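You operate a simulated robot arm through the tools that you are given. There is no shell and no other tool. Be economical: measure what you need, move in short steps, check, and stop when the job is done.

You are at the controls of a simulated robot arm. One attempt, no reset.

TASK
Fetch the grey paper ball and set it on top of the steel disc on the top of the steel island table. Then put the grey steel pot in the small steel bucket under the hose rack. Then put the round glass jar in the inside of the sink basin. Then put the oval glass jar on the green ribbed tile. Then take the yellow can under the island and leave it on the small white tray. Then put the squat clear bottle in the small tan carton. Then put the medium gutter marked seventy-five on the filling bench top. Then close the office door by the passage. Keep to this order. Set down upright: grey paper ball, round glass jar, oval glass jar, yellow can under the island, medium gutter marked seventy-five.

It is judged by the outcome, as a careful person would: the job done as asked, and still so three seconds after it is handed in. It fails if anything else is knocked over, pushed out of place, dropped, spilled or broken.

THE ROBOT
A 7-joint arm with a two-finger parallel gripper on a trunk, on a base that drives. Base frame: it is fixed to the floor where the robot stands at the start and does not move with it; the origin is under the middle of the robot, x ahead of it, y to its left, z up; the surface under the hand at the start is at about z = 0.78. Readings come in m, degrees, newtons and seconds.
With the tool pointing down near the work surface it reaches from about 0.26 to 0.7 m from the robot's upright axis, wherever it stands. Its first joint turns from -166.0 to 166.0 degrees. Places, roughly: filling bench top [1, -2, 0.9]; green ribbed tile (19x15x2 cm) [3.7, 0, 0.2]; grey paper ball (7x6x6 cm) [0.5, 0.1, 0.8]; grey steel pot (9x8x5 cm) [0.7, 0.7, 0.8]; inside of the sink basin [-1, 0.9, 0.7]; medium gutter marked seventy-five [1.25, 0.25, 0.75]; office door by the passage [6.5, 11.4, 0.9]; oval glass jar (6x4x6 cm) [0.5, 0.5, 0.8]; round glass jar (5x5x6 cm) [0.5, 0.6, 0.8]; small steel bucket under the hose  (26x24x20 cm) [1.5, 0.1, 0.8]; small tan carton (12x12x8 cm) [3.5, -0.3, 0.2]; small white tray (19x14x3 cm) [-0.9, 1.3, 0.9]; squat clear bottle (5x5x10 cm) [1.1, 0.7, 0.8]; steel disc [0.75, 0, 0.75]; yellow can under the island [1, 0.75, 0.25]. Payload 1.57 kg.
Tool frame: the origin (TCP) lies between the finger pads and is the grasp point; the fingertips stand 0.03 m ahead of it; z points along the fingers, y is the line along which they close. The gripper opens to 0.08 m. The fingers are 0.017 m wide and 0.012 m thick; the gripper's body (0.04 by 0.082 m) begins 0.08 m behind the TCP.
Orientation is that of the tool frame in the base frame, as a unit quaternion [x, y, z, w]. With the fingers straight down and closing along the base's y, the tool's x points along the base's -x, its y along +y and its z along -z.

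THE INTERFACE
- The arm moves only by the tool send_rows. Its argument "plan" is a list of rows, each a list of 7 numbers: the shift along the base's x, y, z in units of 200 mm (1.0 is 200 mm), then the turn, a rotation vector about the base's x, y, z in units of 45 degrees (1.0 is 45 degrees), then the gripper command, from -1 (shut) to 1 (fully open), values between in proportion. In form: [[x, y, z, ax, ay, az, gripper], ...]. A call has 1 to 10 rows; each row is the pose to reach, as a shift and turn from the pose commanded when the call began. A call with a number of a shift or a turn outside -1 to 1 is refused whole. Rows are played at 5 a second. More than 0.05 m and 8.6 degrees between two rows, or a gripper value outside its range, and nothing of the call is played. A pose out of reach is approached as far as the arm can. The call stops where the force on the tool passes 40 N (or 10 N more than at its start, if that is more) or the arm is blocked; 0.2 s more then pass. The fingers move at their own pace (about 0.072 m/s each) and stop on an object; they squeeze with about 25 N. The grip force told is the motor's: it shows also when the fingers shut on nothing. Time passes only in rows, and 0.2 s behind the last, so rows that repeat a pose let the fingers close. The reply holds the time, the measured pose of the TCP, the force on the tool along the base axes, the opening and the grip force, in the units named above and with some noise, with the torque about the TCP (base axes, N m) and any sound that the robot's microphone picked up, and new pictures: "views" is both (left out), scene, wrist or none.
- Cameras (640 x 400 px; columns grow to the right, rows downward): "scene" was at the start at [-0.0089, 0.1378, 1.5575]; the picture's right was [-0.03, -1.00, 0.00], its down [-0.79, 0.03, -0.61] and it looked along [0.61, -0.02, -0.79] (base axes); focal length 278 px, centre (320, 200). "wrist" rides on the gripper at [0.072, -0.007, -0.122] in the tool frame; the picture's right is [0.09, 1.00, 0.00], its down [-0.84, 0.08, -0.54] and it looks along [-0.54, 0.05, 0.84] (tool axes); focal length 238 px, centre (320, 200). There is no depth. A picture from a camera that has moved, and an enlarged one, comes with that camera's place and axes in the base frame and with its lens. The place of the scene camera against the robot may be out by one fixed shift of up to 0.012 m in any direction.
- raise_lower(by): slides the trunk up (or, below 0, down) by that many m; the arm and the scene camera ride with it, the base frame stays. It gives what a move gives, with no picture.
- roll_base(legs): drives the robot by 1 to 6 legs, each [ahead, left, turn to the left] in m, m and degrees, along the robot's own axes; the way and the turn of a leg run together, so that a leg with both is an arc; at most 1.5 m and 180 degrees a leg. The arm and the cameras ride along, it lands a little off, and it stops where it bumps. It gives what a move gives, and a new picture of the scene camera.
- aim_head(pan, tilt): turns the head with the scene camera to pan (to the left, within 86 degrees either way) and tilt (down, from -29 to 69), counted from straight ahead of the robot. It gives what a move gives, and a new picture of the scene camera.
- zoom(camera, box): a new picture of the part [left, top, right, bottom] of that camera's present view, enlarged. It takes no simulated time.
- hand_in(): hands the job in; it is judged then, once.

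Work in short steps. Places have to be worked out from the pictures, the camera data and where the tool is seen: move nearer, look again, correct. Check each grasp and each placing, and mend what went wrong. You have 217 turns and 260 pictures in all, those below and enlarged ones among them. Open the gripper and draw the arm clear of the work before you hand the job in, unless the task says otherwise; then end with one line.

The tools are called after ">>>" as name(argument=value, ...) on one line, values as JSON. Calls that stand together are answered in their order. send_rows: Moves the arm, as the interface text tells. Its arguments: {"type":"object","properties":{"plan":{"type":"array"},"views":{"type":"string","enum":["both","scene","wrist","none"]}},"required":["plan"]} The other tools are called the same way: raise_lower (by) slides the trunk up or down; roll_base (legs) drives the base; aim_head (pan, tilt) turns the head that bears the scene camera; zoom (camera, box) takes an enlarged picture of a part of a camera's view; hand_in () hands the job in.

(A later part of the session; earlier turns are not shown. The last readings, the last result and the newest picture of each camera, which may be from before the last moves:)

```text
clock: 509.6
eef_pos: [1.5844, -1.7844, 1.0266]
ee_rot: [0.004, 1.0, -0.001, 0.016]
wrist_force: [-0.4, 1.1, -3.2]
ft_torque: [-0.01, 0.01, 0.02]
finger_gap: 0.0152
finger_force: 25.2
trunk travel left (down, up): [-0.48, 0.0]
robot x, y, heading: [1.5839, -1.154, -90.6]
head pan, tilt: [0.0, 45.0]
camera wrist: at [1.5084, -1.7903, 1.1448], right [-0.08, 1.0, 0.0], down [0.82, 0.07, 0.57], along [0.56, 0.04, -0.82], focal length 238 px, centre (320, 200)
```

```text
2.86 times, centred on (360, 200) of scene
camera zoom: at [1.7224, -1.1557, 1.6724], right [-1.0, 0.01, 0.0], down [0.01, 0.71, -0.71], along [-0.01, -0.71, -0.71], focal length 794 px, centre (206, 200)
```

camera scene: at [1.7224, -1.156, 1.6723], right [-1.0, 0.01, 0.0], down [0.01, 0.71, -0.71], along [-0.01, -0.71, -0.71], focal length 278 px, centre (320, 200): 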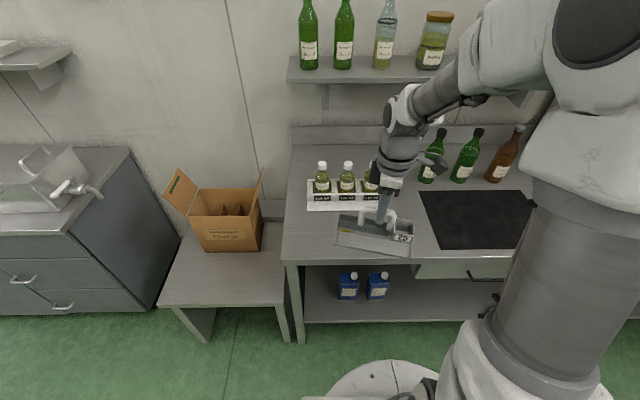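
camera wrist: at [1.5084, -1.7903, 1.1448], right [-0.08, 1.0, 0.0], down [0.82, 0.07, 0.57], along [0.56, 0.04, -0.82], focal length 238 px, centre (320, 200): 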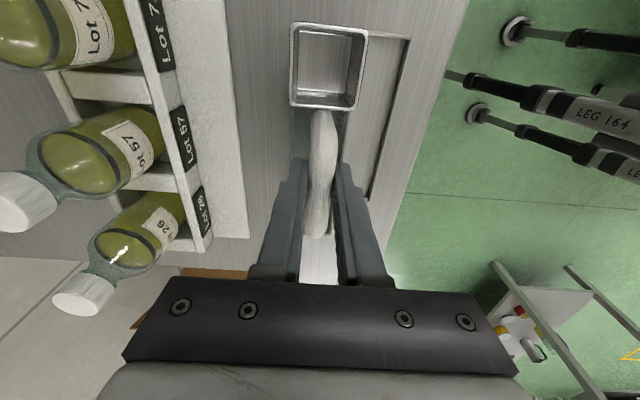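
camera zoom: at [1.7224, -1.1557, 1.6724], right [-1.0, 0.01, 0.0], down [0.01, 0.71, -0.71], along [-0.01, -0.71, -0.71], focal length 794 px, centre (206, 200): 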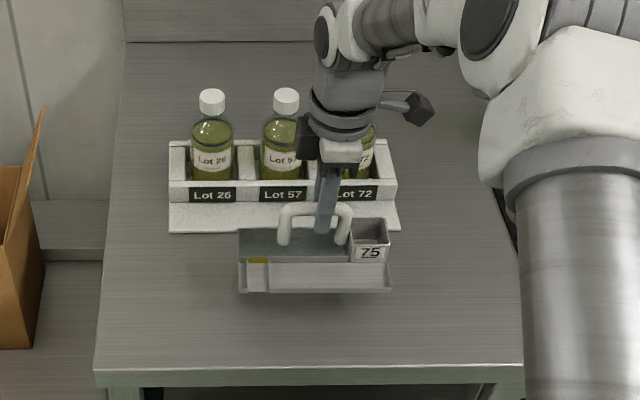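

Well placed: clear of the tray and inside the edge. Lower to contact.

>>> send_rows(plan=[[0, 0, -0.04, 0, 0, 0, -1], [0, 0, -0.07, 0, 0, 0, -1], [0, 0, -0.09, 0, 0, 0, -1], [0, 0, -0.09, 0, 0, 0, -1]], views="none")

```text
clock: 510.6
eef_pos: [1.5858, -1.7844, 1.0085]
ee_rot: [0.004, 1.0, 0.0, 0.016]
wrist_force: [-0.8, -0.1, -2.9]
ft_torque: [0.02, -0.01, -0.01]
finger_gap: 0.0153
finger_force: 24.6
trunk travel left (down, up): [-0.48, 0.0]
robot x, y, heading: [1.5858, -1.1516, -90.7]
head pan, tilt: [0.0, 45.0]
```

>>> send_rows(plan=[[0, 0, -0.015, 0, 0, 0, -1], [0, 0, -0.03, 0, 0, 0, -1], [0, 0, -0.045, 0, 0, 0, -1]], views="none")

>>> zoom(camera="scene", box=[300, 170, 420, 260])

```text
clock: 511.4
eef_pos: [1.5838, -1.7838, 0.9984]
ee_rot: [0.004, 1.0, -0.002, 0.015]
wrist_force: [0.7, 0.3, -3.1]
ft_torque: [-0.01, 0.01, -0.01]
finger_gap: 0.0155
finger_force: 24.8
trunk travel left (down, up): [-0.48, 0.0]
robot x, y, heading: [1.589, -1.152, -91.0]
head pan, tilt: [0.0, 45.0]
```

```text
4.44 times, centred on (360, 215) of scene
camera zoom: at [1.7224, -1.1556, 1.6723], right [-1.0, 0.01, 0.0], down [0.01, 0.71, -0.71], along [-0.01, -0.71, -0.71], focal length 1236 px, centre (142, 133)
```

zoom: 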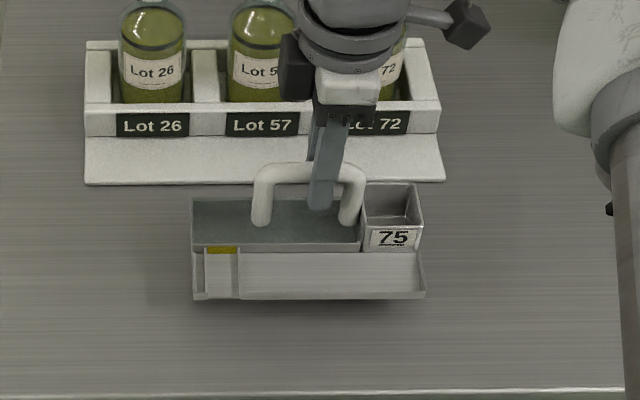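

Still a small gap under it; keep lowering in 3 mm steps.

>>> send_rows(plan=[[0, 0, -0.015, 0, 0, 0, -1], [0, 0, -0.03, 0, 0, 0, -1], [0, 0, -0.045, 0, 0, 0, -1]], views="none")

>>> send_rows(plan=[[0, 0, -0.012, 0, 0, 0, -1], [0, 0, -0.024, 0, 0, 0, -1]], views="none")

>>> zoom(camera="scene", box=[300, 170, 420, 260])

```text
clock: 512.2
eef_pos: [1.5837, -1.7843, 0.9894]
ee_rot: [0.004, 1.0, -0.001, 0.015]
wrist_force: [-0.5, -0.6, -3.4]
ft_torque: [0.01, 0.01, -0.01]
finger_gap: 0.0155
finger_force: 24.9
trunk travel left (down, up): [-0.48, 0.0]
robot x, y, heading: [1.5889, -1.1492, -90.7]
head pan, tilt: [0.0, 45.0]
```

```text
clock: 512.9
eef_pos: [1.5848, -1.785, 0.988]
ee_rot: [0.005, 1.0, -0.002, 0.015]
wrist_force: [1.0, -1.0, 8.9]
ft_torque: [0.08, 0.1, 0.04]
finger_gap: 0.0154
finger_force: 25.3
trunk travel left (down, up): [-0.48, 0.0]
robot x, y, heading: [1.586, -1.1523, -90.9]
head pan, tilt: [0.0, 45.0]
```

```text
4.44 times, centred on (360, 215) of scene
camera zoom: at [1.7224, -1.1547, 1.6726], right [-1.0, 0.01, 0.0], down [0.01, 0.71, -0.71], along [-0.01, -0.71, -0.71], focal length 1236 px, centre (142, 133)
```

zoom: 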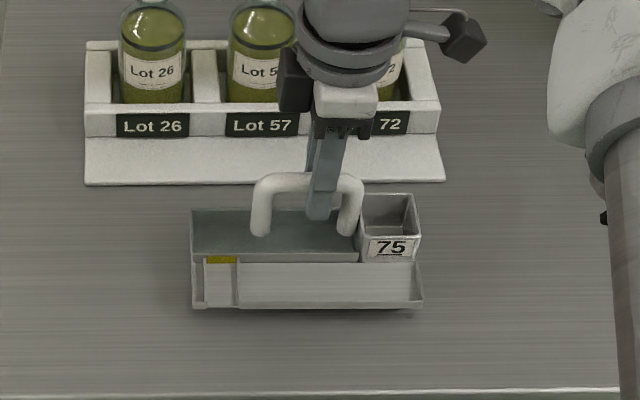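

Contact. Release and rise straight up.

>>> send_rows(plan=[[0, 0, 0.004, 0, 0, 0, -0.6], [0, 0, 0.004, 0, 0, 0, 0], [0, 0, 0.004, 0, 0, 0, 0.2], [0, 0, 0.1, 0, 0, 0, 0.2], [0, 0, 0.3, 0, 0, 0, 0.2], [0, 0, 0.5, 0, 0, 0, 0.2], [0, 0, 0.7, 0, 0, 0, 0.2], [0, 0, 0.9, 0, 0, 0, 0.2]], views="none")

>>> zoom(camera="scene", box=[290, 160, 430, 265])

```text
clock: 514.6
eef_pos: [1.5846, -1.7856, 1.1661]
ee_rot: [0.004, 1.0, 0.0, 0.014]
wrist_force: [-0.5, -0.3, 0.9]
ft_torque: [0.01, -0.03, 0.0]
finger_gap: 0.048
finger_force: 0.1
trunk travel left (down, up): [-0.48, 0.0]
robot x, y, heading: [1.5843, -1.1512, -90.9]
head pan, tilt: [0.0, 45.0]
```

```text
3.81 times, centred on (360, 212) of scene
camera zoom: at [1.7224, -1.1551, 1.6723], right [-1.0, 0.01, 0.0], down [0.01, 0.71, -0.71], along [-0.01, -0.71, -0.71], focal length 1059 px, centre (168, 152)
```

zoom: 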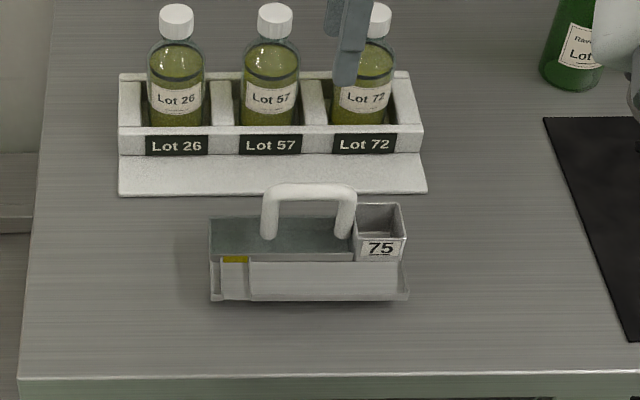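

Gutter is upright on the filling bench. Retract the arm and unwind the yaw.

>>> send_rows(plan=[[0, 0.2, 0, 0, 0, 0, 0.2], [0, 0.4, 0, 0, 0, 0, 0.2], [0, 0.6, 0, 0, 0, -0.15, 0.2], [0, 0.8, 0, 0, 0, -0.3, 0.2], [0, 1, 0, 0, 0, -0.45, 0.2], [0, 1, 0, 0, 0, -0.6, 0.2], [0, 1, 0, 0, 0, -0.75, 0.2], [0, 1, 0, 0, 0, -0.9, 0.2], [0, 1, 0, 0, 0, -1, 0.2]], views="none")

>>> send_rows(plan=[[0, 0.1, 0, 0, 0, -0.15, -1], [0, 0.2, 0, 0, 0, -0.3, -1], [0, 0.2, 0, 0, 0, -0.45, -1], [0, 0.2, 0, 0, 0, -0.6, -1], [0, 0.2, 0, 0, 0, -0.75, -1], [0, 0.2, 0, 0, 0, -0.9, -1], [0, 0.2, 0, 0, 0, -1, -1]], views="none")

>>> roll_base(legs=[[-0.13, 0, 0]])

```text
clock: 516.6
eef_pos: [1.5854, -1.5839, 1.1652]
ee_rot: [0.388, 0.922, -0.007, 0.014]
wrist_force: [0.0, 0.1, -0.2]
ft_torque: [-0.02, -0.04, 0.01]
finger_gap: 0.0482
finger_force: 0.0
trunk travel left (down, up): [-0.48, 0.0]
robot x, y, heading: [1.5861, -1.154, -90.9]
head pan, tilt: [0.0, 45.0]
```

```text
clock: 518.2
eef_pos: [1.5843, -1.5443, 1.1651]
ee_rot: [0.71, 0.705, -0.011, 0.01]
wrist_force: [0.1, 0.4, 0.3]
ft_torque: [0.02, 0.01, 0.01]
finger_gap: 0.0
finger_force: 21.8
trunk travel left (down, up): [-0.48, 0.0]
robot x, y, heading: [1.5861, -1.1532, -91.0]
head pan, tilt: [0.0, 45.0]
```

```text
clock: 519.7
eef_pos: [1.5862, -1.4148, 1.1652]
ee_rot: [0.71, 0.704, -0.011, 0.01]
wrist_force: [0.2, 0.5, -0.4]
ft_torque: [0.01, 0.0, 0.01]
finger_gap: 0.0
finger_force: 21.0
trunk travel left (down, up): [-0.48, 0.0]
robot x, y, heading: [1.5875, -1.023, -90.9]
head pan, tilt: [0.0, 45.0]
camera scene: at [1.7242, -1.0263, 1.6723], right [-1.0, 0.01, 0.0], down [0.01, 0.71, -0.71], along [-0.01, -0.71, -0.71], focal length 278 px, centre (320, 200)
```

scene: 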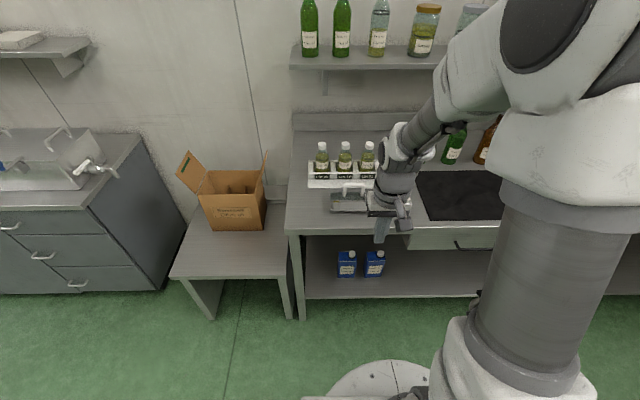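

Drive to the corridor and face +y to head for the door.

>>> roll_base(legs=[[0, 0.57, 0], [0, 0, 90], [0, 0, 91], [1.5, 0, 0], [1.0, 0, 0]])

>>> aim_head(pan=0, tilt=15)

```text
clock: 550.8
eef_pos: [2.0804, 1.8453, 1.1647]
ee_rot: [0.719, -0.695, -0.009, -0.011]
wrist_force: [-0.7, 0.0, -0.1]
ft_torque: [-0.02, -0.01, 0.0]
finger_gap: 0.0002
finger_force: 21.4
trunk travel left (down, up): [-0.48, 0.0]
robot x, y, heading: [2.0944, 1.4549, 91.7]
head pan, tilt: [0.0, 45.0]
camera scene: at [1.9528, 1.4513, 1.6723], right [1.0, 0.03, 0.0], down [0.02, -0.71, -0.71], along [-0.02, 0.71, -0.71], focal length 278 px, centre (320, 200)
```

scene: 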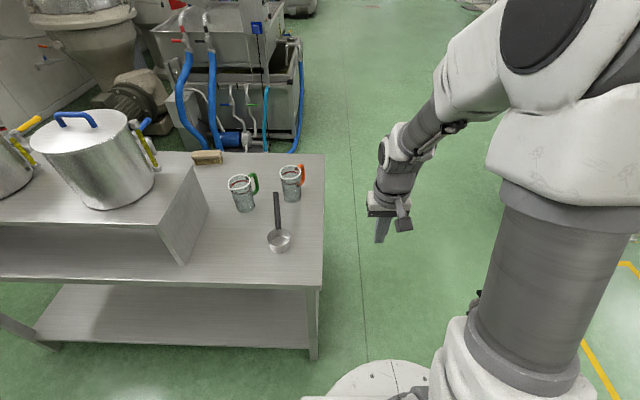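

```text
clock: 551.8
eef_pos: [2.0817, 1.8454, 1.1661]
ee_rot: [0.719, -0.695, -0.01, -0.012]
wrist_force: [-0.3, -0.2, 0.1]
ft_torque: [0.0, 0.02, -0.01]
finger_gap: 0.0
finger_force: 21.2
trunk travel left (down, up): [-0.48, 0.0]
robot x, y, heading: [2.0987, 1.4542, 91.6]
head pan, tilt: [0.0, 15.0]
camera scene: at [1.9524, 1.4632, 1.7191], right [1.0, 0.03, 0.0], down [0.01, -0.26, -0.97], along [-0.03, 0.97, -0.26], focal length 278 px, centre (320, 200)
```

scene: 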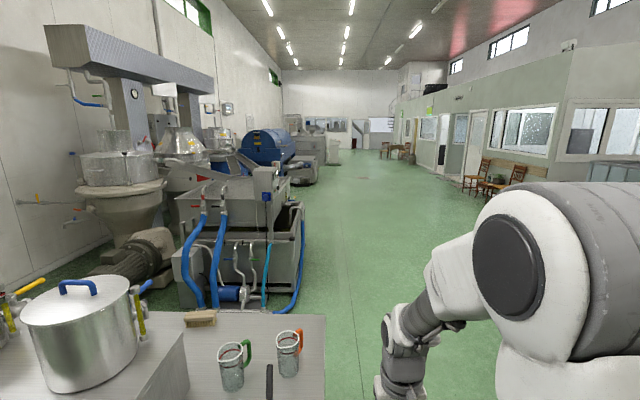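

A long hall with offices on the right. Zoom toward the door area.

>>> zoom(camera="scene", box=[360, 80, 560, 220])

```text
2.86 times, centred on (460, 150) of scene
camera zoom: at [1.9524, 1.4632, 1.7191], right [1.0, 0.03, 0.0], down [0.01, -0.26, -0.97], along [-0.03, 0.97, -0.26], focal length 794 px, centre (-80, 343)
```

zoom: 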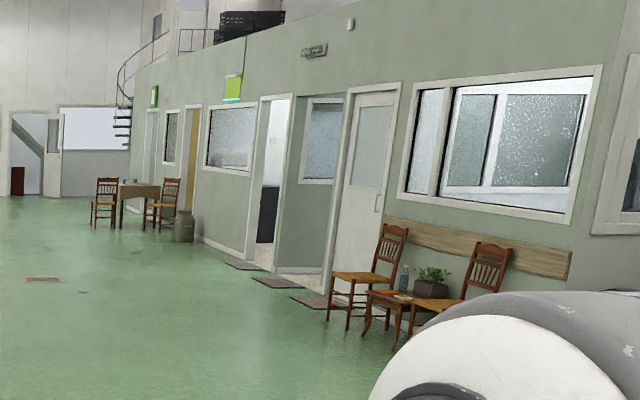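

The door of interest is on the office wall (x≈6, y≈11.4). Drive up the hall, staying clear of the machines and cart.

>>> roll_base(legs=[[1.4, -0.35, -1.6], [1.5, 0, 0], [1.2, 0, 0]])

>>> aim_head(pan=-30, tilt=15)

```text
clock: 554.5
eef_pos: [2.1279, 2.0346, 1.1654]
ee_rot: [0.719, -0.695, -0.01, -0.01]
wrist_force: [-0.3, 0.3, 0.6]
ft_torque: [0.04, 0.0, 0.01]
finger_gap: 0.0001
finger_force: 21.3
trunk travel left (down, up): [-0.48, 0.0]
robot x, y, heading: [2.1434, 1.642, 91.5]
head pan, tilt: [0.0, 15.0]
stopped in leg 1: the robot was blocked; the commanded pose is now the measured one
camera scene: at [1.9988, 1.6528, 1.7191], right [1.0, 0.03, 0.0], down [0.01, -0.26, -0.97], along [-0.03, 0.97, -0.26], focal length 278 px, centre (320, 200)
```

scene: 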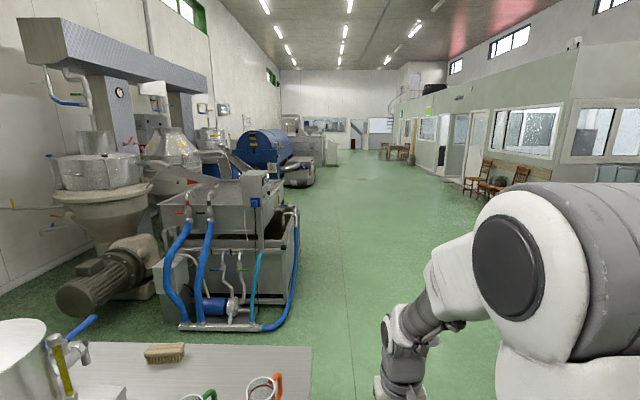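

```text
clock: 555.5
eef_pos: [2.1285, 2.0356, 1.1643]
ee_rot: [0.719, -0.695, -0.01, -0.01]
wrist_force: [-0.4, 0.4, 0.2]
ft_torque: [-0.01, 0.0, -0.02]
finger_gap: 0.0
finger_force: 20.8
trunk travel left (down, up): [-0.48, 0.0]
robot x, y, heading: [2.1461, 1.6408, 91.4]
head pan, tilt: [-30.0, 15.0]
camera scene: at [2.0461, 1.6426, 1.7192], right [0.88, -0.48, 0.0], down [-0.12, -0.23, -0.97], along [0.46, 0.85, -0.26], focal length 278 px, centre (320, 200)
```

scene: 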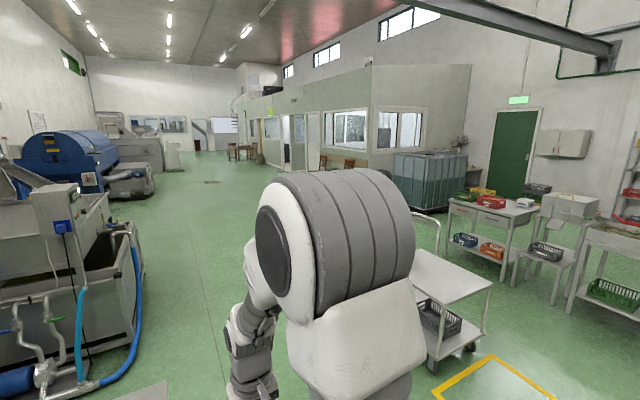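

The base touched the left bench's leg; I'll back off, shift right to x≈2.65 and proceed up the centre.

>>> roll_base(legs=[[-0.1, 0, -1.4], [0, -0.5, 0], [1.5, 0, 0], [1.5, 0, 0]])

```text
clock: 579.7
eef_pos: [2.6051, 4.9364, 1.1658]
ee_rot: [0.712, -0.702, -0.009, -0.011]
wrist_force: [-0.8, 1.0, 0.3]
ft_torque: [-0.02, 0.01, -0.01]
finger_gap: 0.0
finger_force: 21.3
trunk travel left (down, up): [-0.48, 0.0]
robot x, y, heading: [2.6155, 4.5432, 90.8]
head pan, tilt: [-30.0, 15.0]
camera scene: at [2.5165, 4.5445, 1.7192], right [0.87, -0.49, 0.0], down [-0.13, -0.23, -0.97], along [0.47, 0.84, -0.26], focal length 278 px, centre (320, 200)
```

scene: 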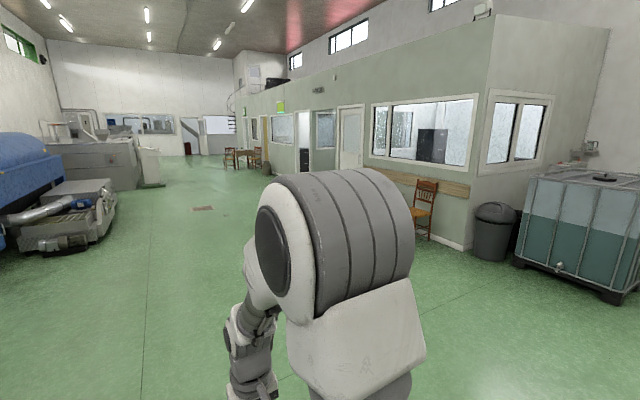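

>>> roll_base(legs=[[1.3, -0.6, 0], [1.3, -0.6, 0], [1.3, -0.6, 0], [1.0, -0.2, 0]])

>>> aim_head(pan=-50, tilt=20)

```text
clock: 611.3
eef_pos: [4.59, 9.8181, 1.1646]
ee_rot: [0.707, -0.707, -0.011, -0.011]
wrist_force: [-0.3, -0.6, 0.7]
ft_torque: [0.01, 0.01, 0.02]
finger_gap: 0.0
finger_force: 21.4
trunk travel left (down, up): [-0.48, 0.0]
robot x, y, heading: [4.5942, 9.4274, 89.5]
head pan, tilt: [-30.0, 15.0]
camera scene: at [4.4953, 9.4274, 1.7192], right [0.86, -0.5, 0.0], down [-0.13, -0.22, -0.97], along [0.49, 0.83, -0.26], focal length 278 px, centre (320, 200)
```

scene: 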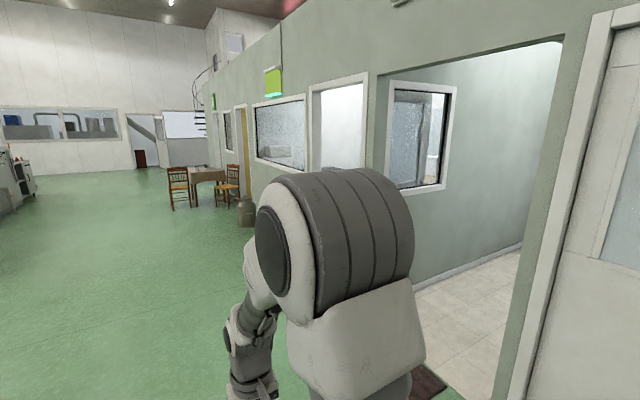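

```text
clock: 612.1
eef_pos: [4.5913, 9.8174, 1.1651]
ee_rot: [0.708, -0.706, -0.01, -0.011]
wrist_force: [0.3, 0.0, 0.2]
ft_torque: [-0.01, 0.04, -0.01]
finger_gap: 0.0002
finger_force: 20.7
trunk travel left (down, up): [-0.48, 0.0]
robot x, y, heading: [4.5925, 9.4225, 89.7]
head pan, tilt: [-50.0, 20.0]
camera scene: at [4.5198, 9.4062, 1.711], right [0.64, -0.77, 0.0], down [-0.26, -0.22, -0.94], along [0.72, 0.6, -0.34], focal length 278 px, centre (320, 200)
```

scene: 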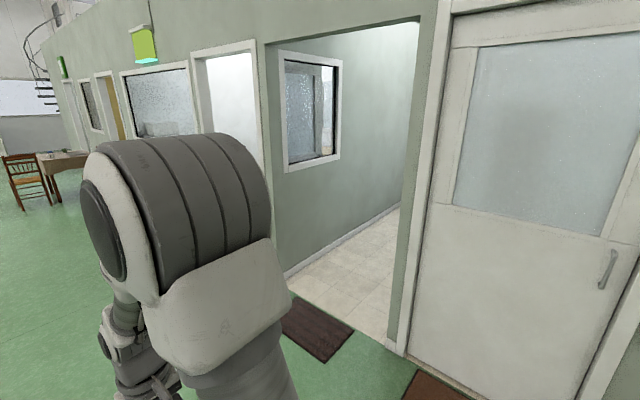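

The open office doorway is just beyond the passage (y≈11.5–12.5, wall x≈6.07). Drive level with it and face it.

>>> roll_base(legs=[[1.5, 0, 0], [0.95, 0, 0], [0, 0, -90]])

>>> aim_head(pan=0, tilt=20)

```text
clock: 633.2
eef_pos: [4.9893, 11.8668, 1.1654]
ee_rot: [-0.007, 1.0, 0.0, 0.013]
wrist_force: [-0.4, -0.4, 1.0]
ft_torque: [0.03, -0.03, -0.02]
finger_gap: 0.0
finger_force: 21.3
trunk travel left (down, up): [-0.48, 0.0]
robot x, y, heading: [4.6, 11.855, 0.3]
head pan, tilt: [-50.0, 20.0]
camera scene: at [4.5724, 11.9278, 1.711], right [-0.76, -0.65, 0.0], down [-0.22, 0.26, -0.94], along [0.61, -0.72, -0.34], focal length 278 px, centre (320, 200)
```

scene: 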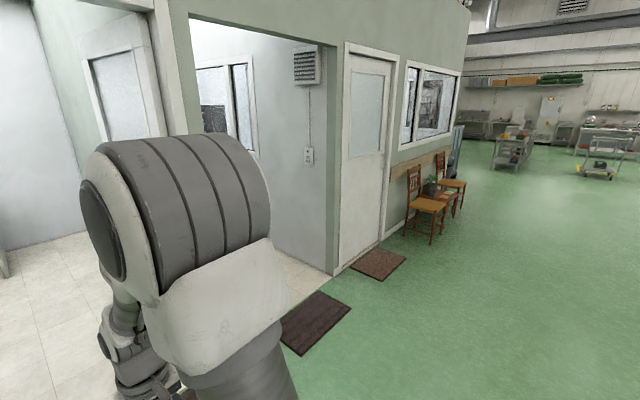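

```text
clock: 634.4
eef_pos: [4.9884, 11.8657, 1.1652]
ee_rot: [-0.007, 1.0, -0.001, 0.015]
wrist_force: [-0.4, 0.4, 0.8]
ft_torque: [-0.02, 0.03, 0.0]
finger_gap: 0.0
finger_force: 21.0
trunk travel left (down, up): [-0.48, 0.0]
robot x, y, heading: [4.5972, 11.8626, 0.4]
head pan, tilt: [0.0, 20.0]
camera scene: at [4.6052, 11.9993, 1.711], right [0.01, -1.0, 0.0], down [-0.34, 0.0, -0.94], along [0.94, 0.01, -0.34], focal length 278 px, centre (320, 200)
```

scene: 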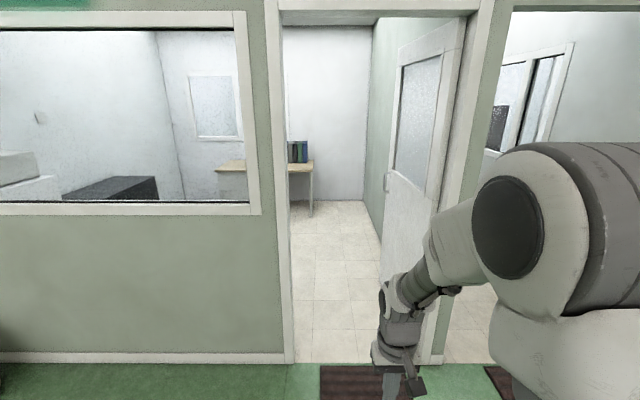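

The office door is open inward, hinged at the right jamb (≈(6.05, 11.2)), free edge ≈(6.92, 11.42), pull handle at z≈1.06 facing me. Zoom on the handle.

>>> zoom(camera="scene", box=[350, 120, 450, 220])

```text
4.00 times, centred on (400, 170) of scene
camera zoom: at [4.6052, 11.9993, 1.711], right [0.01, -1.0, 0.0], down [-0.34, 0.0, -0.94], along [0.94, 0.01, -0.34], focal length 1112 px, centre (0, 320)
```

zoom: 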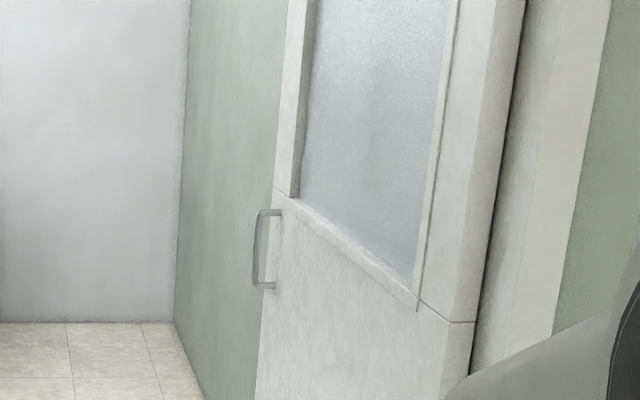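

A vertical D-bar handle. I'll pitch the tool horizontal (pointing +x), then drive toward the doorway.

>>> send_rows(plan=[[0.1, 0, 0, 0, -0.15, 0, -0.5], [0.2, 0, 0, 0, -0.3, 0, -0.5], [0.3, 0, 0, 0, -0.45, 0, -0.5], [0.4, 0, 0, 0, -0.6, 0, -0.5], [0.5, 0, 0, 0, -0.75, 0, -0.5], [0.6, 0, 0, 0, -0.9, 0, -0.5]], views="none")

>>> send_rows(plan=[[0.1, 0, -0.05, 0, -0.15, 0, -0.5], [0.2, 0, -0.1, 0, -0.3, 0, -0.5], [0.3, 0, -0.2, 0, -0.45, 0, -0.5], [0.3, 0, -0.3, 0, -0.6, 0, -0.5], [0.3, 0, -0.4, 0, -0.75, 0, -0.5], [0.3, 0, -0.45, 0, -0.9, 0, -0.5]], views="none")

>>> roll_base(legs=[[0.9, -0.02, -0.4]])

>>> send_rows(plan=[[0, 0, 0, 0, 0, 0, -0.3]], views="wrist")

```text
clock: 635.8
eef_pos: [5.1091, 11.8658, 1.1646]
ee_rot: [-0.006, 0.933, -0.003, 0.361]
wrist_force: [0.0, 0.0, 0.1]
ft_torque: [0.01, -0.03, -0.03]
finger_gap: 0.0198
finger_force: 0.0
trunk travel left (down, up): [-0.48, 0.0]
robot x, y, heading: [4.5981, 11.8568, 0.3]
head pan, tilt: [0.0, 20.0]
```

```text
clock: 637.2
eef_pos: [5.1689, 11.865, 1.0739]
ee_rot: [-0.004, 0.751, -0.005, 0.66]
wrist_force: [0.0, 0.2, 0.1]
ft_torque: [0.04, 0.02, 0.0]
finger_gap: 0.02
finger_force: 0.1
trunk travel left (down, up): [-0.48, 0.0]
robot x, y, heading: [4.5988, 11.8608, 0.6]
head pan, tilt: [0.0, 20.0]
```

```text
clock: 643.4
eef_pos: [6.0661, 11.8367, 1.075]
ee_rot: [0.002, 0.751, -0.011, 0.66]
wrist_force: [0.0, 1.3, 0.2]
ft_torque: [0.0, -0.01, 0.0]
finger_gap: 0.0202
finger_force: 0.1
trunk travel left (down, up): [-0.48, 0.0]
robot x, y, heading: [5.4939, 11.842, -0.5]
head pan, tilt: [0.0, 20.0]
camera scene: at [5.5043, 11.9786, 1.711], right [-0.01, -1.0, 0.0], down [-0.34, 0.0, -0.94], along [0.94, -0.01, -0.34], focal length 278 px, centre (320, 200)
```

scene: 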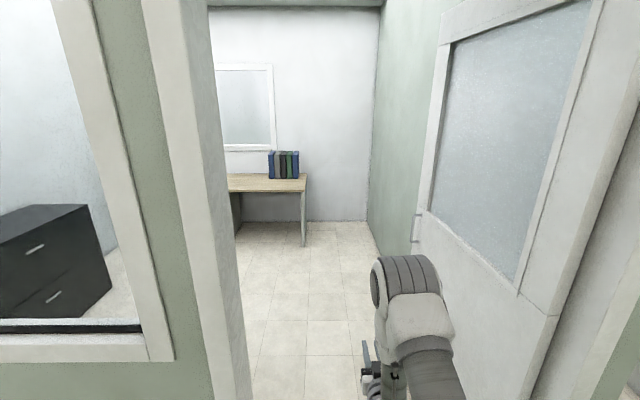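

```text
clock: 643.8
eef_pos: [6.0662, 11.8375, 1.0747]
ee_rot: [0.001, 0.752, -0.01, 0.66]
wrist_force: [-0.3, 0.5, -0.6]
ft_torque: [0.02, -0.01, -0.01]
finger_gap: 0.0282
finger_force: 0.0
trunk travel left (down, up): [-0.48, 0.0]
robot x, y, heading: [5.4913, 11.8365, -0.4]
head pan, tilt: [0.0, 20.0]
camera wrist: at [5.9348, 11.8306, 1.0185], right [0.0, 0.99, -0.1], down [-0.43, 0.1, 0.9], along [0.9, 0.04, 0.43], focal length 238 px, centre (320, 200)
```

wrist: 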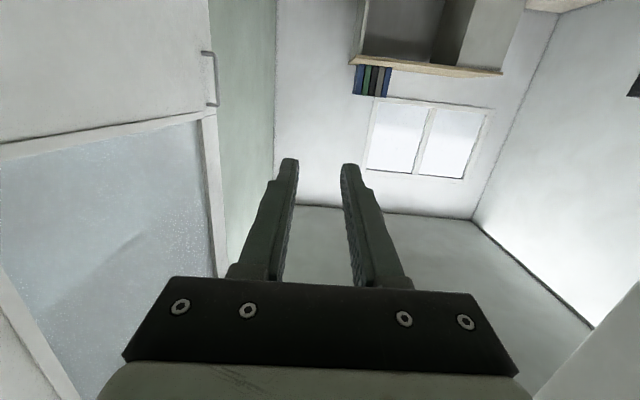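

Handle bar triangulates to ≈(6.93, 11.44, 1.03). Move into the doorway to bring it into reach.

>>> roll_base(legs=[[0.58, -0.1, 0]])

>>> send_rows(plan=[[0, -0.2, -0.1, 0, 0, 0, -0.3], [0, -0.4, -0.18, 0, 0, 0, -0.3], [0, -0.6, -0.18, 0, 0, 0, -0.3]], views="wrist")

```text
clock: 648.1
eef_pos: [6.6452, 11.7343, 1.0748]
ee_rot: [-0.001, 0.751, -0.008, 0.66]
wrist_force: [-0.2, 0.9, 0.0]
ft_torque: [-0.01, 0.0, 0.02]
finger_gap: 0.028
finger_force: 0.0
trunk travel left (down, up): [-0.48, 0.0]
robot x, y, heading: [6.0754, 11.7358, -0.2]
head pan, tilt: [0.0, 20.0]
camera scene: at [6.0823, 11.8743, 1.711], right [0.0, -1.0, 0.0], down [-0.34, 0.0, -0.94], along [0.94, 0.0, -0.34], focal length 278 px, centre (320, 200)
```

scene: 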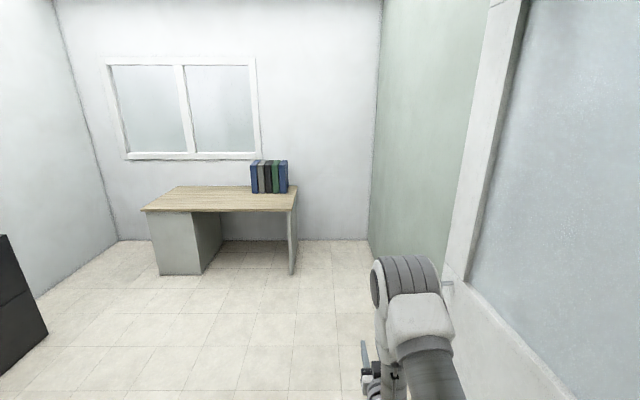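

```text
clock: 648.9
eef_pos: [6.6446, 11.6142, 1.0398]
ee_rot: [-0.001, 0.751, -0.008, 0.66]
wrist_force: [0.4, -0.2, -0.1]
ft_torque: [0.0, 0.0, -0.01]
finger_gap: 0.0279
finger_force: 0.2
trunk travel left (down, up): [-0.48, 0.0]
robot x, y, heading: [6.0758, 11.7323, -0.2]
head pan, tilt: [0.0, 20.0]
camera wrist: at [6.5135, 11.6078, 0.9829], right [0.0, 0.99, -0.1], down [-0.43, 0.09, 0.9], along [0.9, 0.05, 0.43], focal length 238 px, centre (320, 200)
```

wrist: 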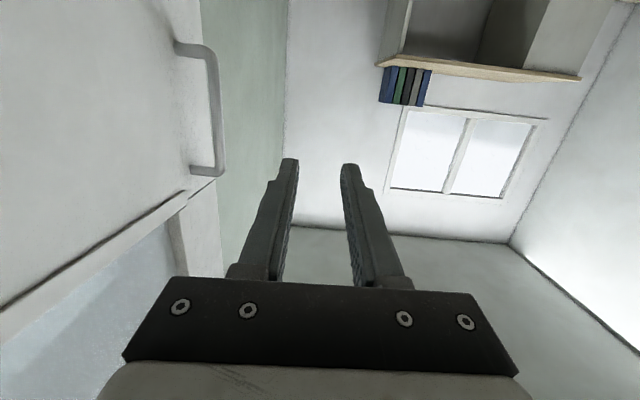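

Handle ≈(6.88, 11.466, 1.03). Move the base 0.1 m further, then line up behind the bar.

>>> roll_base(legs=[[0.1, 0.0, 0]])

>>> send_rows(plan=[[0, -0.2, -0.03, 0, 0, 0, -0.2], [0, -0.4, -0.05, 0, 0, 0, -0.2], [0, -0.6, -0.05, 0, 0, 0, -0.2], [0, -0.72, -0.05, 0, 0, 0, -0.2]], views="both")

```text
clock: 650.2
eef_pos: [6.7441, 11.6148, 1.04]
ee_rot: [-0.001, 0.751, -0.008, 0.66]
wrist_force: [-0.2, 1.0, 0.2]
ft_torque: [0.02, 0.0, -0.01]
finger_gap: 0.0281
finger_force: 0.2
trunk travel left (down, up): [-0.48, 0.0]
robot x, y, heading: [6.1714, 11.7318, -0.1]
head pan, tilt: [0.0, 20.0]
camera scene: at [6.1819, 11.874, 1.711], right [0.0, -1.0, 0.0], down [-0.34, 0.0, -0.94], along [0.94, 0.0, -0.34], focal length 278 px, centre (320, 200)
```

scene: 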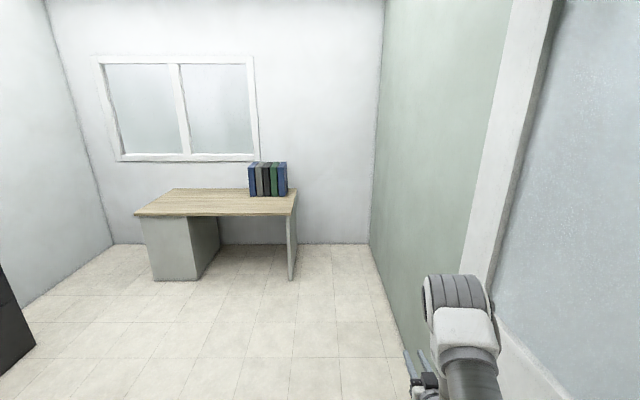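

```text
clock: 651.2
eef_pos: [6.7443, 11.4698, 1.0299]
ee_rot: [-0.001, 0.751, -0.008, 0.66]
wrist_force: [0.7, 1.3, -0.1]
ft_torque: [0.0, 0.03, 0.0]
finger_gap: 0.0319
finger_force: 0.1
trunk travel left (down, up): [-0.48, 0.0]
robot x, y, heading: [6.1711, 11.734, -0.1]
head pan, tilt: [0.0, 20.0]
camera scene: at [6.1815, 11.8738, 1.711], right [0.0, -1.0, 0.0], down [-0.34, 0.0, -0.94], along [0.94, 0.0, -0.34], focal length 278 px, centre (320, 200)
camera wrist: at [6.6127, 11.4634, 0.9732], right [0.0, 0.99, -0.1], down [-0.43, 0.09, 0.9], along [0.9, 0.05, 0.43], focal length 238 px, centre (320, 200)
```

scene: 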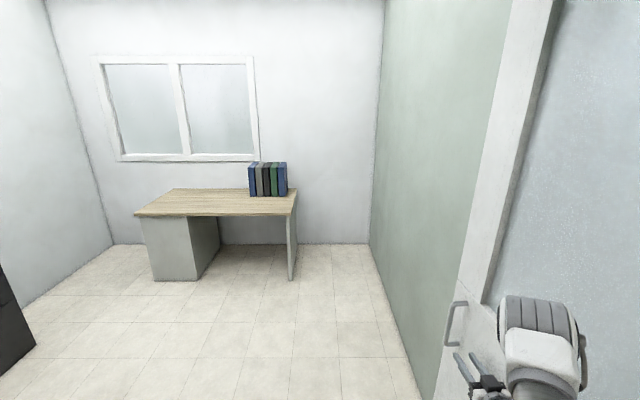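
wrist: 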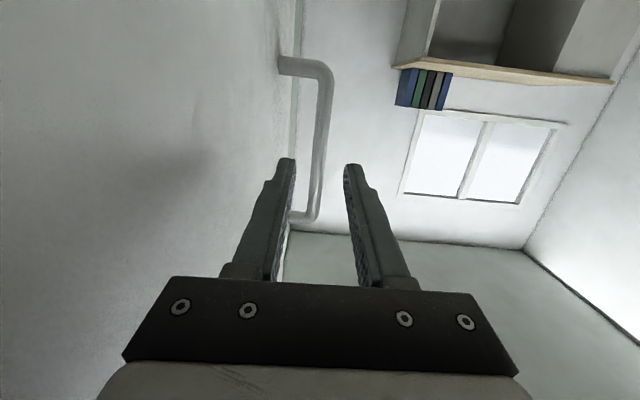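

Bar is centred between the fingers. Advance toward it.

>>> send_rows(plan=[[0.15, 0, 0, 0, 0, 0, -0.2], [0.3, 0, 0, 0, 0, 0, -0.2], [0.45, 0, 0, 0, 0, 0, -0.2]], views="both")

```text
clock: 652.0
eef_pos: [6.8356, 11.4691, 1.0291]
ee_rot: [-0.001, 0.751, -0.008, 0.66]
wrist_force: [-0.4, -0.7, -0.5]
ft_torque: [-0.02, -0.03, 0.03]
finger_gap: 0.0323
finger_force: 0.1
trunk travel left (down, up): [-0.48, 0.0]
robot x, y, heading: [6.1725, 11.7349, -0.4]
head pan, tilt: [0.0, 20.0]
camera scene: at [6.1817, 11.874, 1.711], right [0.0, -1.0, 0.0], down [-0.34, 0.0, -0.94], along [0.94, 0.0, -0.34], focal length 278 px, centre (320, 200)
camera wrist: at [6.7036, 11.4632, 0.9736], right [0.0, 0.99, -0.1], down [-0.43, 0.09, 0.9], along [0.9, 0.05, 0.43], focal length 238 px, centre (320, 200)
```

scene: 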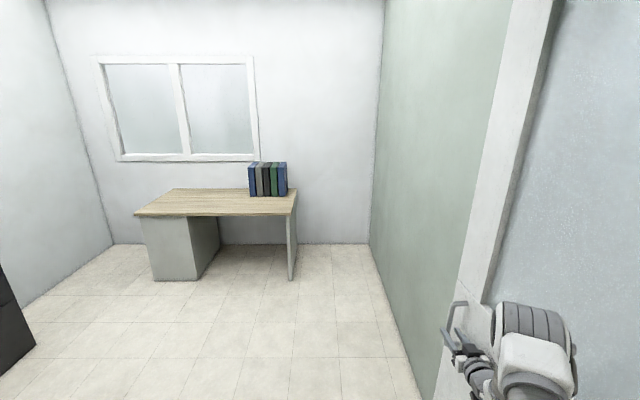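
wrist: 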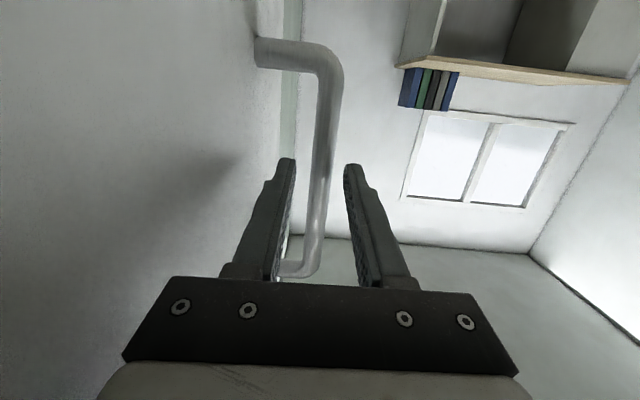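

Bar depth ≈x 6.905. Advance ~6 cm more and close.

>>> send_rows(plan=[[0.15, 0, 0, 0, 0, 0, -0.2], [0.29, 0, 0, 0, 0, 0, -0.2], [0.29, 0, 0, 0, 0, 0, -0.2]], views="wrist")

```text
clock: 652.8
eef_pos: [6.8931, 11.4685, 1.0296]
ee_rot: [-0.002, 0.751, -0.007, 0.66]
wrist_force: [-0.1, 0.0, 0.2]
ft_torque: [0.02, 0.02, 0.01]
finger_gap: 0.032
finger_force: 0.1
trunk travel left (down, up): [-0.48, 0.0]
robot x, y, heading: [6.174, 11.7342, -0.1]
head pan, tilt: [0.0, 20.0]
camera wrist: at [6.7608, 11.4623, 0.9732], right [0.0, 0.99, -0.1], down [-0.43, 0.09, 0.9], along [0.9, 0.05, 0.43], focal length 238 px, centre (320, 200)
```

wrist: 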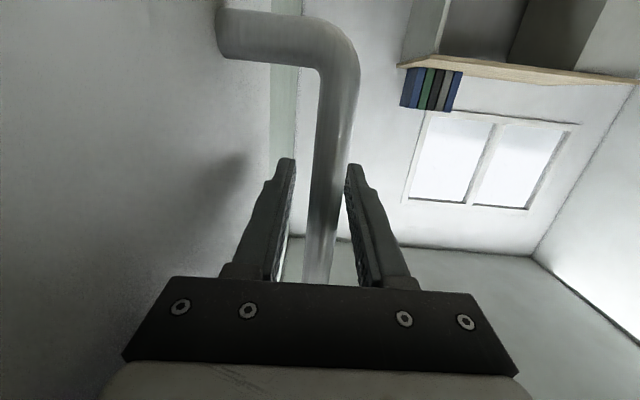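

Close on the bar.

>>> send_rows(plan=[[0, 0, 0, 0, 0, 0, -0.7], [0, 0, 0, 0, 0, 0, -1], [0, 0, 0, 0, 0, 0, -1]], views="none")

```text
clock: 653.6
eef_pos: [6.8926, 11.4714, 1.0291]
ee_rot: [-0.001, 0.751, -0.007, 0.661]
wrist_force: [-0.6, 6.8, 0.1]
ft_torque: [0.5, 0.06, -0.16]
finger_gap: 0.0157
finger_force: 31.2
trunk travel left (down, up): [-0.48, 0.0]
robot x, y, heading: [6.1723, 11.7368, -0.2]
head pan, tilt: [0.0, 20.0]
```

Gripped the bar. Swing the door: move the hand along the arc (hinge ≈(6.08, 11.2), r≈0.86).

>>> send_rows(plan=[[-0.067, 0.188, 0, 0, 0, 0, -1], [-0.153, 0.396, 0, 0, 0, 0, -1], [-0.25, 0.599, 0, 0, 0, 0, -1], [-0.357, 0.795, 0, 0, 0, 0, -1], [-0.475, 0.988, 0, 0, 0, 0, -1]], views="both")

```text
clock: 654.7
eef_pos: [6.822, 11.6198, 1.0316]
ee_rot: [0.004, 0.749, -0.018, 0.662]
wrist_force: [15.5, -0.4, -10.5]
ft_torque: [0.57, 0.44, -0.07]
finger_gap: 0.0159
finger_force: 31.5
trunk travel left (down, up): [-0.48, 0.0]
robot x, y, heading: [6.1695, 11.7365, -0.3]
head pan, tilt: [0.0, 20.0]
stopped in row 5: the force on the tool passed its limit at 69 N (the readings are from after the stop); the commanded pose is now the measured one
camera scene: at [6.1844, 11.8771, 1.7107], right [0.0, -1.0, 0.0], down [-0.34, 0.0, -0.94], along [0.94, 0.0, -0.34], focal length 278 px, centre (320, 200)
camera wrist: at [6.6908, 11.6162, 0.9746], right [0.02, 0.99, -0.11], down [-0.43, 0.11, 0.9], along [0.9, 0.03, 0.43], focal length 238 px, centre (320, 200)
```

scene: 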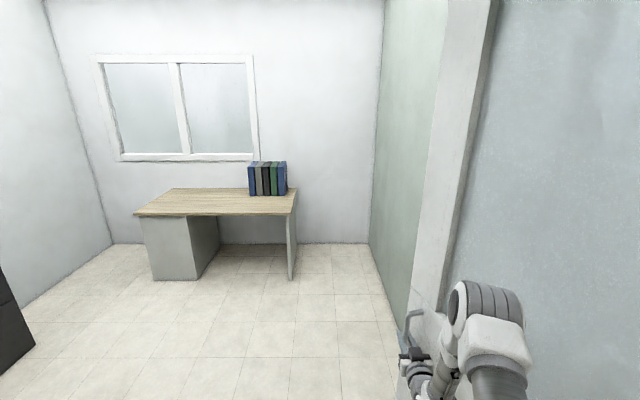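
wrist: 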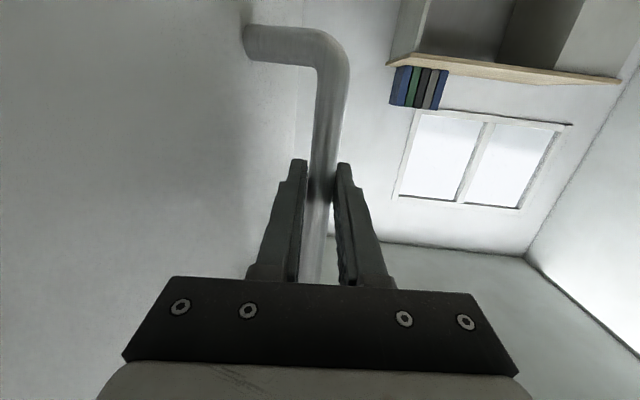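

The door has swung but the leaf now nears my base. Release the bar, back the base up, then extend the arm and re-grip.

>>> send_rows(plan=[[0, 0, 0, 0, 0, 0, -0.6], [0, 0, 0, 0, 0, 0, -0.2], [0, 0, 0, 0, 0, 0, -0.1]], views="none")

>>> roll_base(legs=[[-0.17, 0.04, 0]])

>>> send_rows(plan=[[0, 0, 0, 0, 0, 0, -0.1]], views="wrist")

```text
clock: 655.5
eef_pos: [6.8195, 11.6186, 1.0337]
ee_rot: [0.005, 0.748, -0.02, 0.664]
wrist_force: [1.0, -0.1, -0.1]
ft_torque: [-0.02, 0.02, 0.02]
finger_gap: 0.0363
finger_force: 0.1
trunk travel left (down, up): [-0.48, 0.0]
robot x, y, heading: [6.1712, 11.7384, -0.2]
head pan, tilt: [0.0, 20.0]
```

```text
clock: 657.2
eef_pos: [6.6516, 11.6603, 1.0339]
ee_rot: [0.004, 0.747, -0.019, 0.664]
wrist_force: [0.4, -0.4, 0.4]
ft_torque: [0.01, 0.01, 0.01]
finger_gap: 0.0361
finger_force: 0.0
trunk travel left (down, up): [-0.48, 0.0]
robot x, y, heading: [6.0044, 11.776, -0.2]
head pan, tilt: [0.0, 20.0]
camera scene: at [6.0119, 11.9165, 1.711], right [0.0, -1.0, 0.0], down [-0.34, 0.0, -0.94], along [0.94, 0.0, -0.34], focal length 278 px, centre (320, 200)
```

scene: 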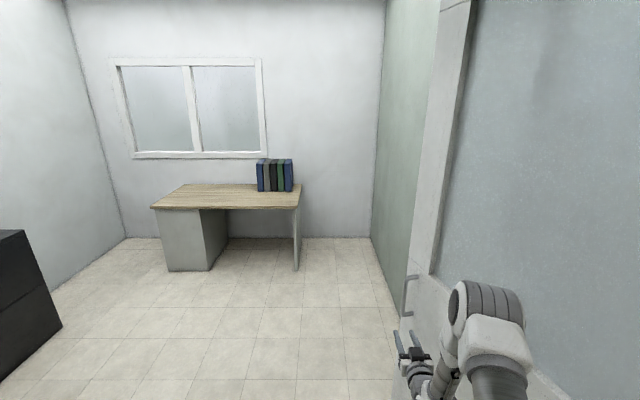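

```text
clock: 657.6
eef_pos: [6.6508, 11.6606, 1.0342]
ee_rot: [0.005, 0.747, -0.02, 0.665]
wrist_force: [-1.0, -0.5, -0.3]
ft_torque: [-0.01, 0.03, 0.01]
finger_gap: 0.0359
finger_force: 0.1
trunk travel left (down, up): [-0.48, 0.0]
robot x, y, heading: [6.0036, 11.7767, -0.2]
head pan, tilt: [0.0, 20.0]
camera wrist: at [6.521, 11.6568, 0.9766], right [0.02, 0.99, -0.11], down [-0.44, 0.11, 0.89], along [0.9, 0.03, 0.44], focal length 238 px, centre (320, 200)
```

wrist: 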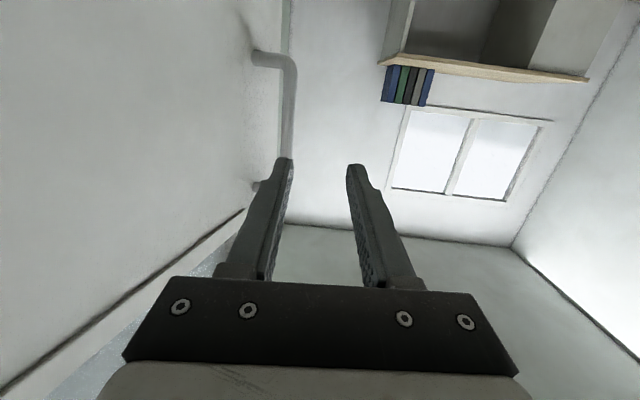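

Re-align y by −44 mm and advance, leaving the bar nearer the fingertips.

>>> send_rows(plan=[[0, -0.11, 0, 0, 0, 0, -0.15], [0, -0.22, 0, 0, 0, 0, -0.15], [0.2, -0.22, 0, 0, 0, 0, -0.15], [0.4, -0.22, 0, 0, 0, 0, -0.15], [0.6, -0.22, 0, 0, 0, 0, -0.15]], views="wrist")

```text
clock: 658.8
eef_pos: [6.7731, 11.6166, 1.035]
ee_rot: [0.006, 0.748, -0.02, 0.663]
wrist_force: [0.7, -0.3, 0.2]
ft_torque: [0.02, 0.0, -0.03]
finger_gap: 0.0341
finger_force: 0.1
trunk travel left (down, up): [-0.48, 0.0]
robot x, y, heading: [6.0014, 11.7755, 0.2]
head pan, tilt: [0.0, 20.0]
camera wrist: at [6.6429, 11.613, 0.9773], right [0.02, 0.99, -0.11], down [-0.43, 0.11, 0.89], along [0.9, 0.03, 0.43], focal length 238 px, centre (320, 200)
```

wrist: 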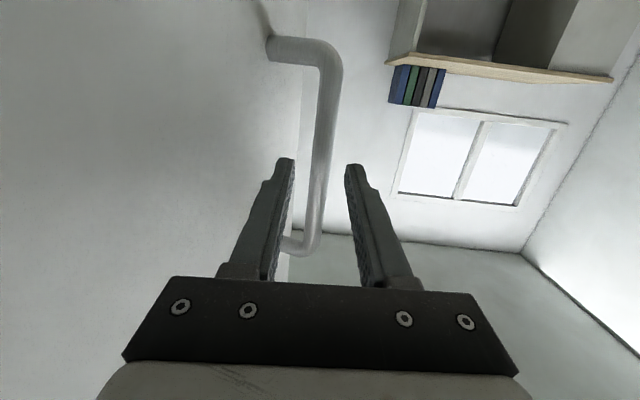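

>>> send_rows(plan=[[0.1, 0, 0, 0, 0, 0, -0.15], [0.2, 0, 0, 0, 0, 0, -0.15], [0.2, 0, 0, 0, 0, 0, -0.7], [0.2, 0, 0, 0, 0, 0, -1], [0.2, 0, 0, 0, 0, 0, -1]], views="wrist")

```text
clock: 660.0
eef_pos: [6.8127, 11.6171, 1.0346]
ee_rot: [0.005, 0.747, -0.019, 0.664]
wrist_force: [3.0, 1.5, 0.0]
ft_torque: [0.59, 0.33, 0.04]
finger_gap: 0.0162
finger_force: 31.5
trunk travel left (down, up): [-0.48, 0.0]
robot x, y, heading: [6.0026, 11.7758, -0.2]
head pan, tilt: [0.0, 20.0]
camera wrist: at [6.6815, 11.613, 0.977], right [0.02, 0.99, -0.11], down [-0.44, 0.11, 0.89], along [0.9, 0.03, 0.44], focal length 238 px, centre (320, 200)
```

wrist: 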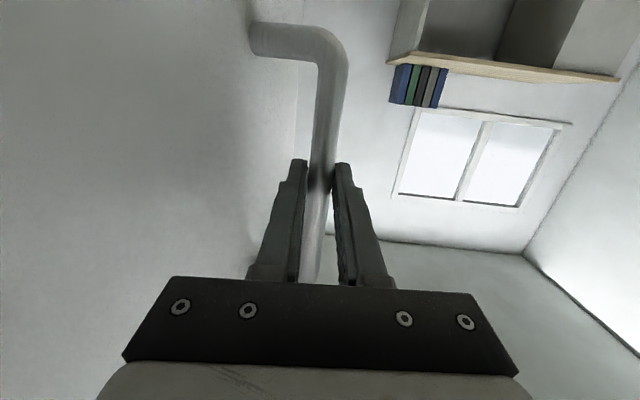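

>>> send_rows(plan=[[-0.105, 0.178, 0, 0, 0, 0, -1], [-0.225, 0.365, 0, 0, 0, 0, -1], [-0.36, 0.545, 0, 0, 0, 0, -1], [-0.5, 0.715, 0, 0, 0, 0, -1], [-0.655, 0.88, 0, 0, 0, 0, -1]], views="both")

```text
clock: 661.2
eef_pos: [6.6814, 11.7889, 1.0334]
ee_rot: [0.006, 0.749, -0.023, 0.663]
wrist_force: [0.3, 0.7, 0.3]
ft_torque: [-0.01, 0.0, -0.05]
finger_gap: 0.0
finger_force: 21.3
trunk travel left (down, up): [-0.48, 0.0]
robot x, y, heading: [6.0021, 11.7735, -0.1]
head pan, tilt: [0.0, 20.0]
camera scene: at [6.0126, 11.9172, 1.7109], right [0.0, -1.0, 0.0], down [-0.34, 0.0, -0.94], along [0.94, 0.0, -0.34], focal length 278 px, centre (320, 200)
camera wrist: at [6.5499, 11.7856, 0.9763], right [0.03, 0.99, -0.12], down [-0.43, 0.12, 0.89], along [0.9, 0.03, 0.43], focal length 238 px, centre (320, 200)
```

scene: 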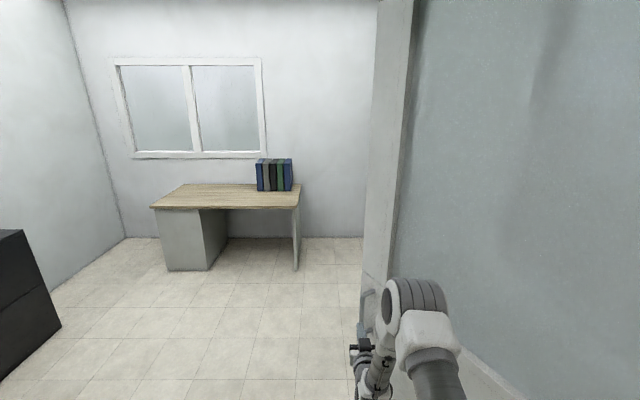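
wrist: 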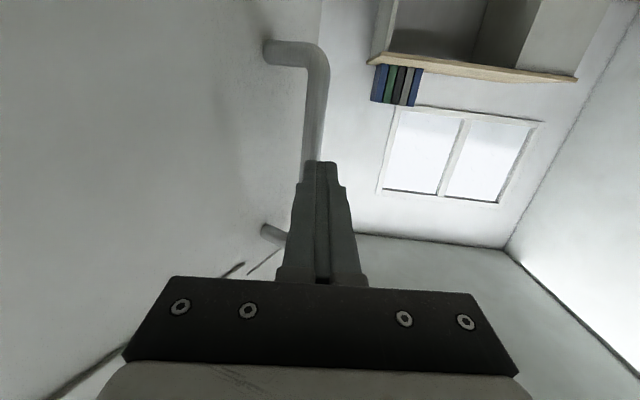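

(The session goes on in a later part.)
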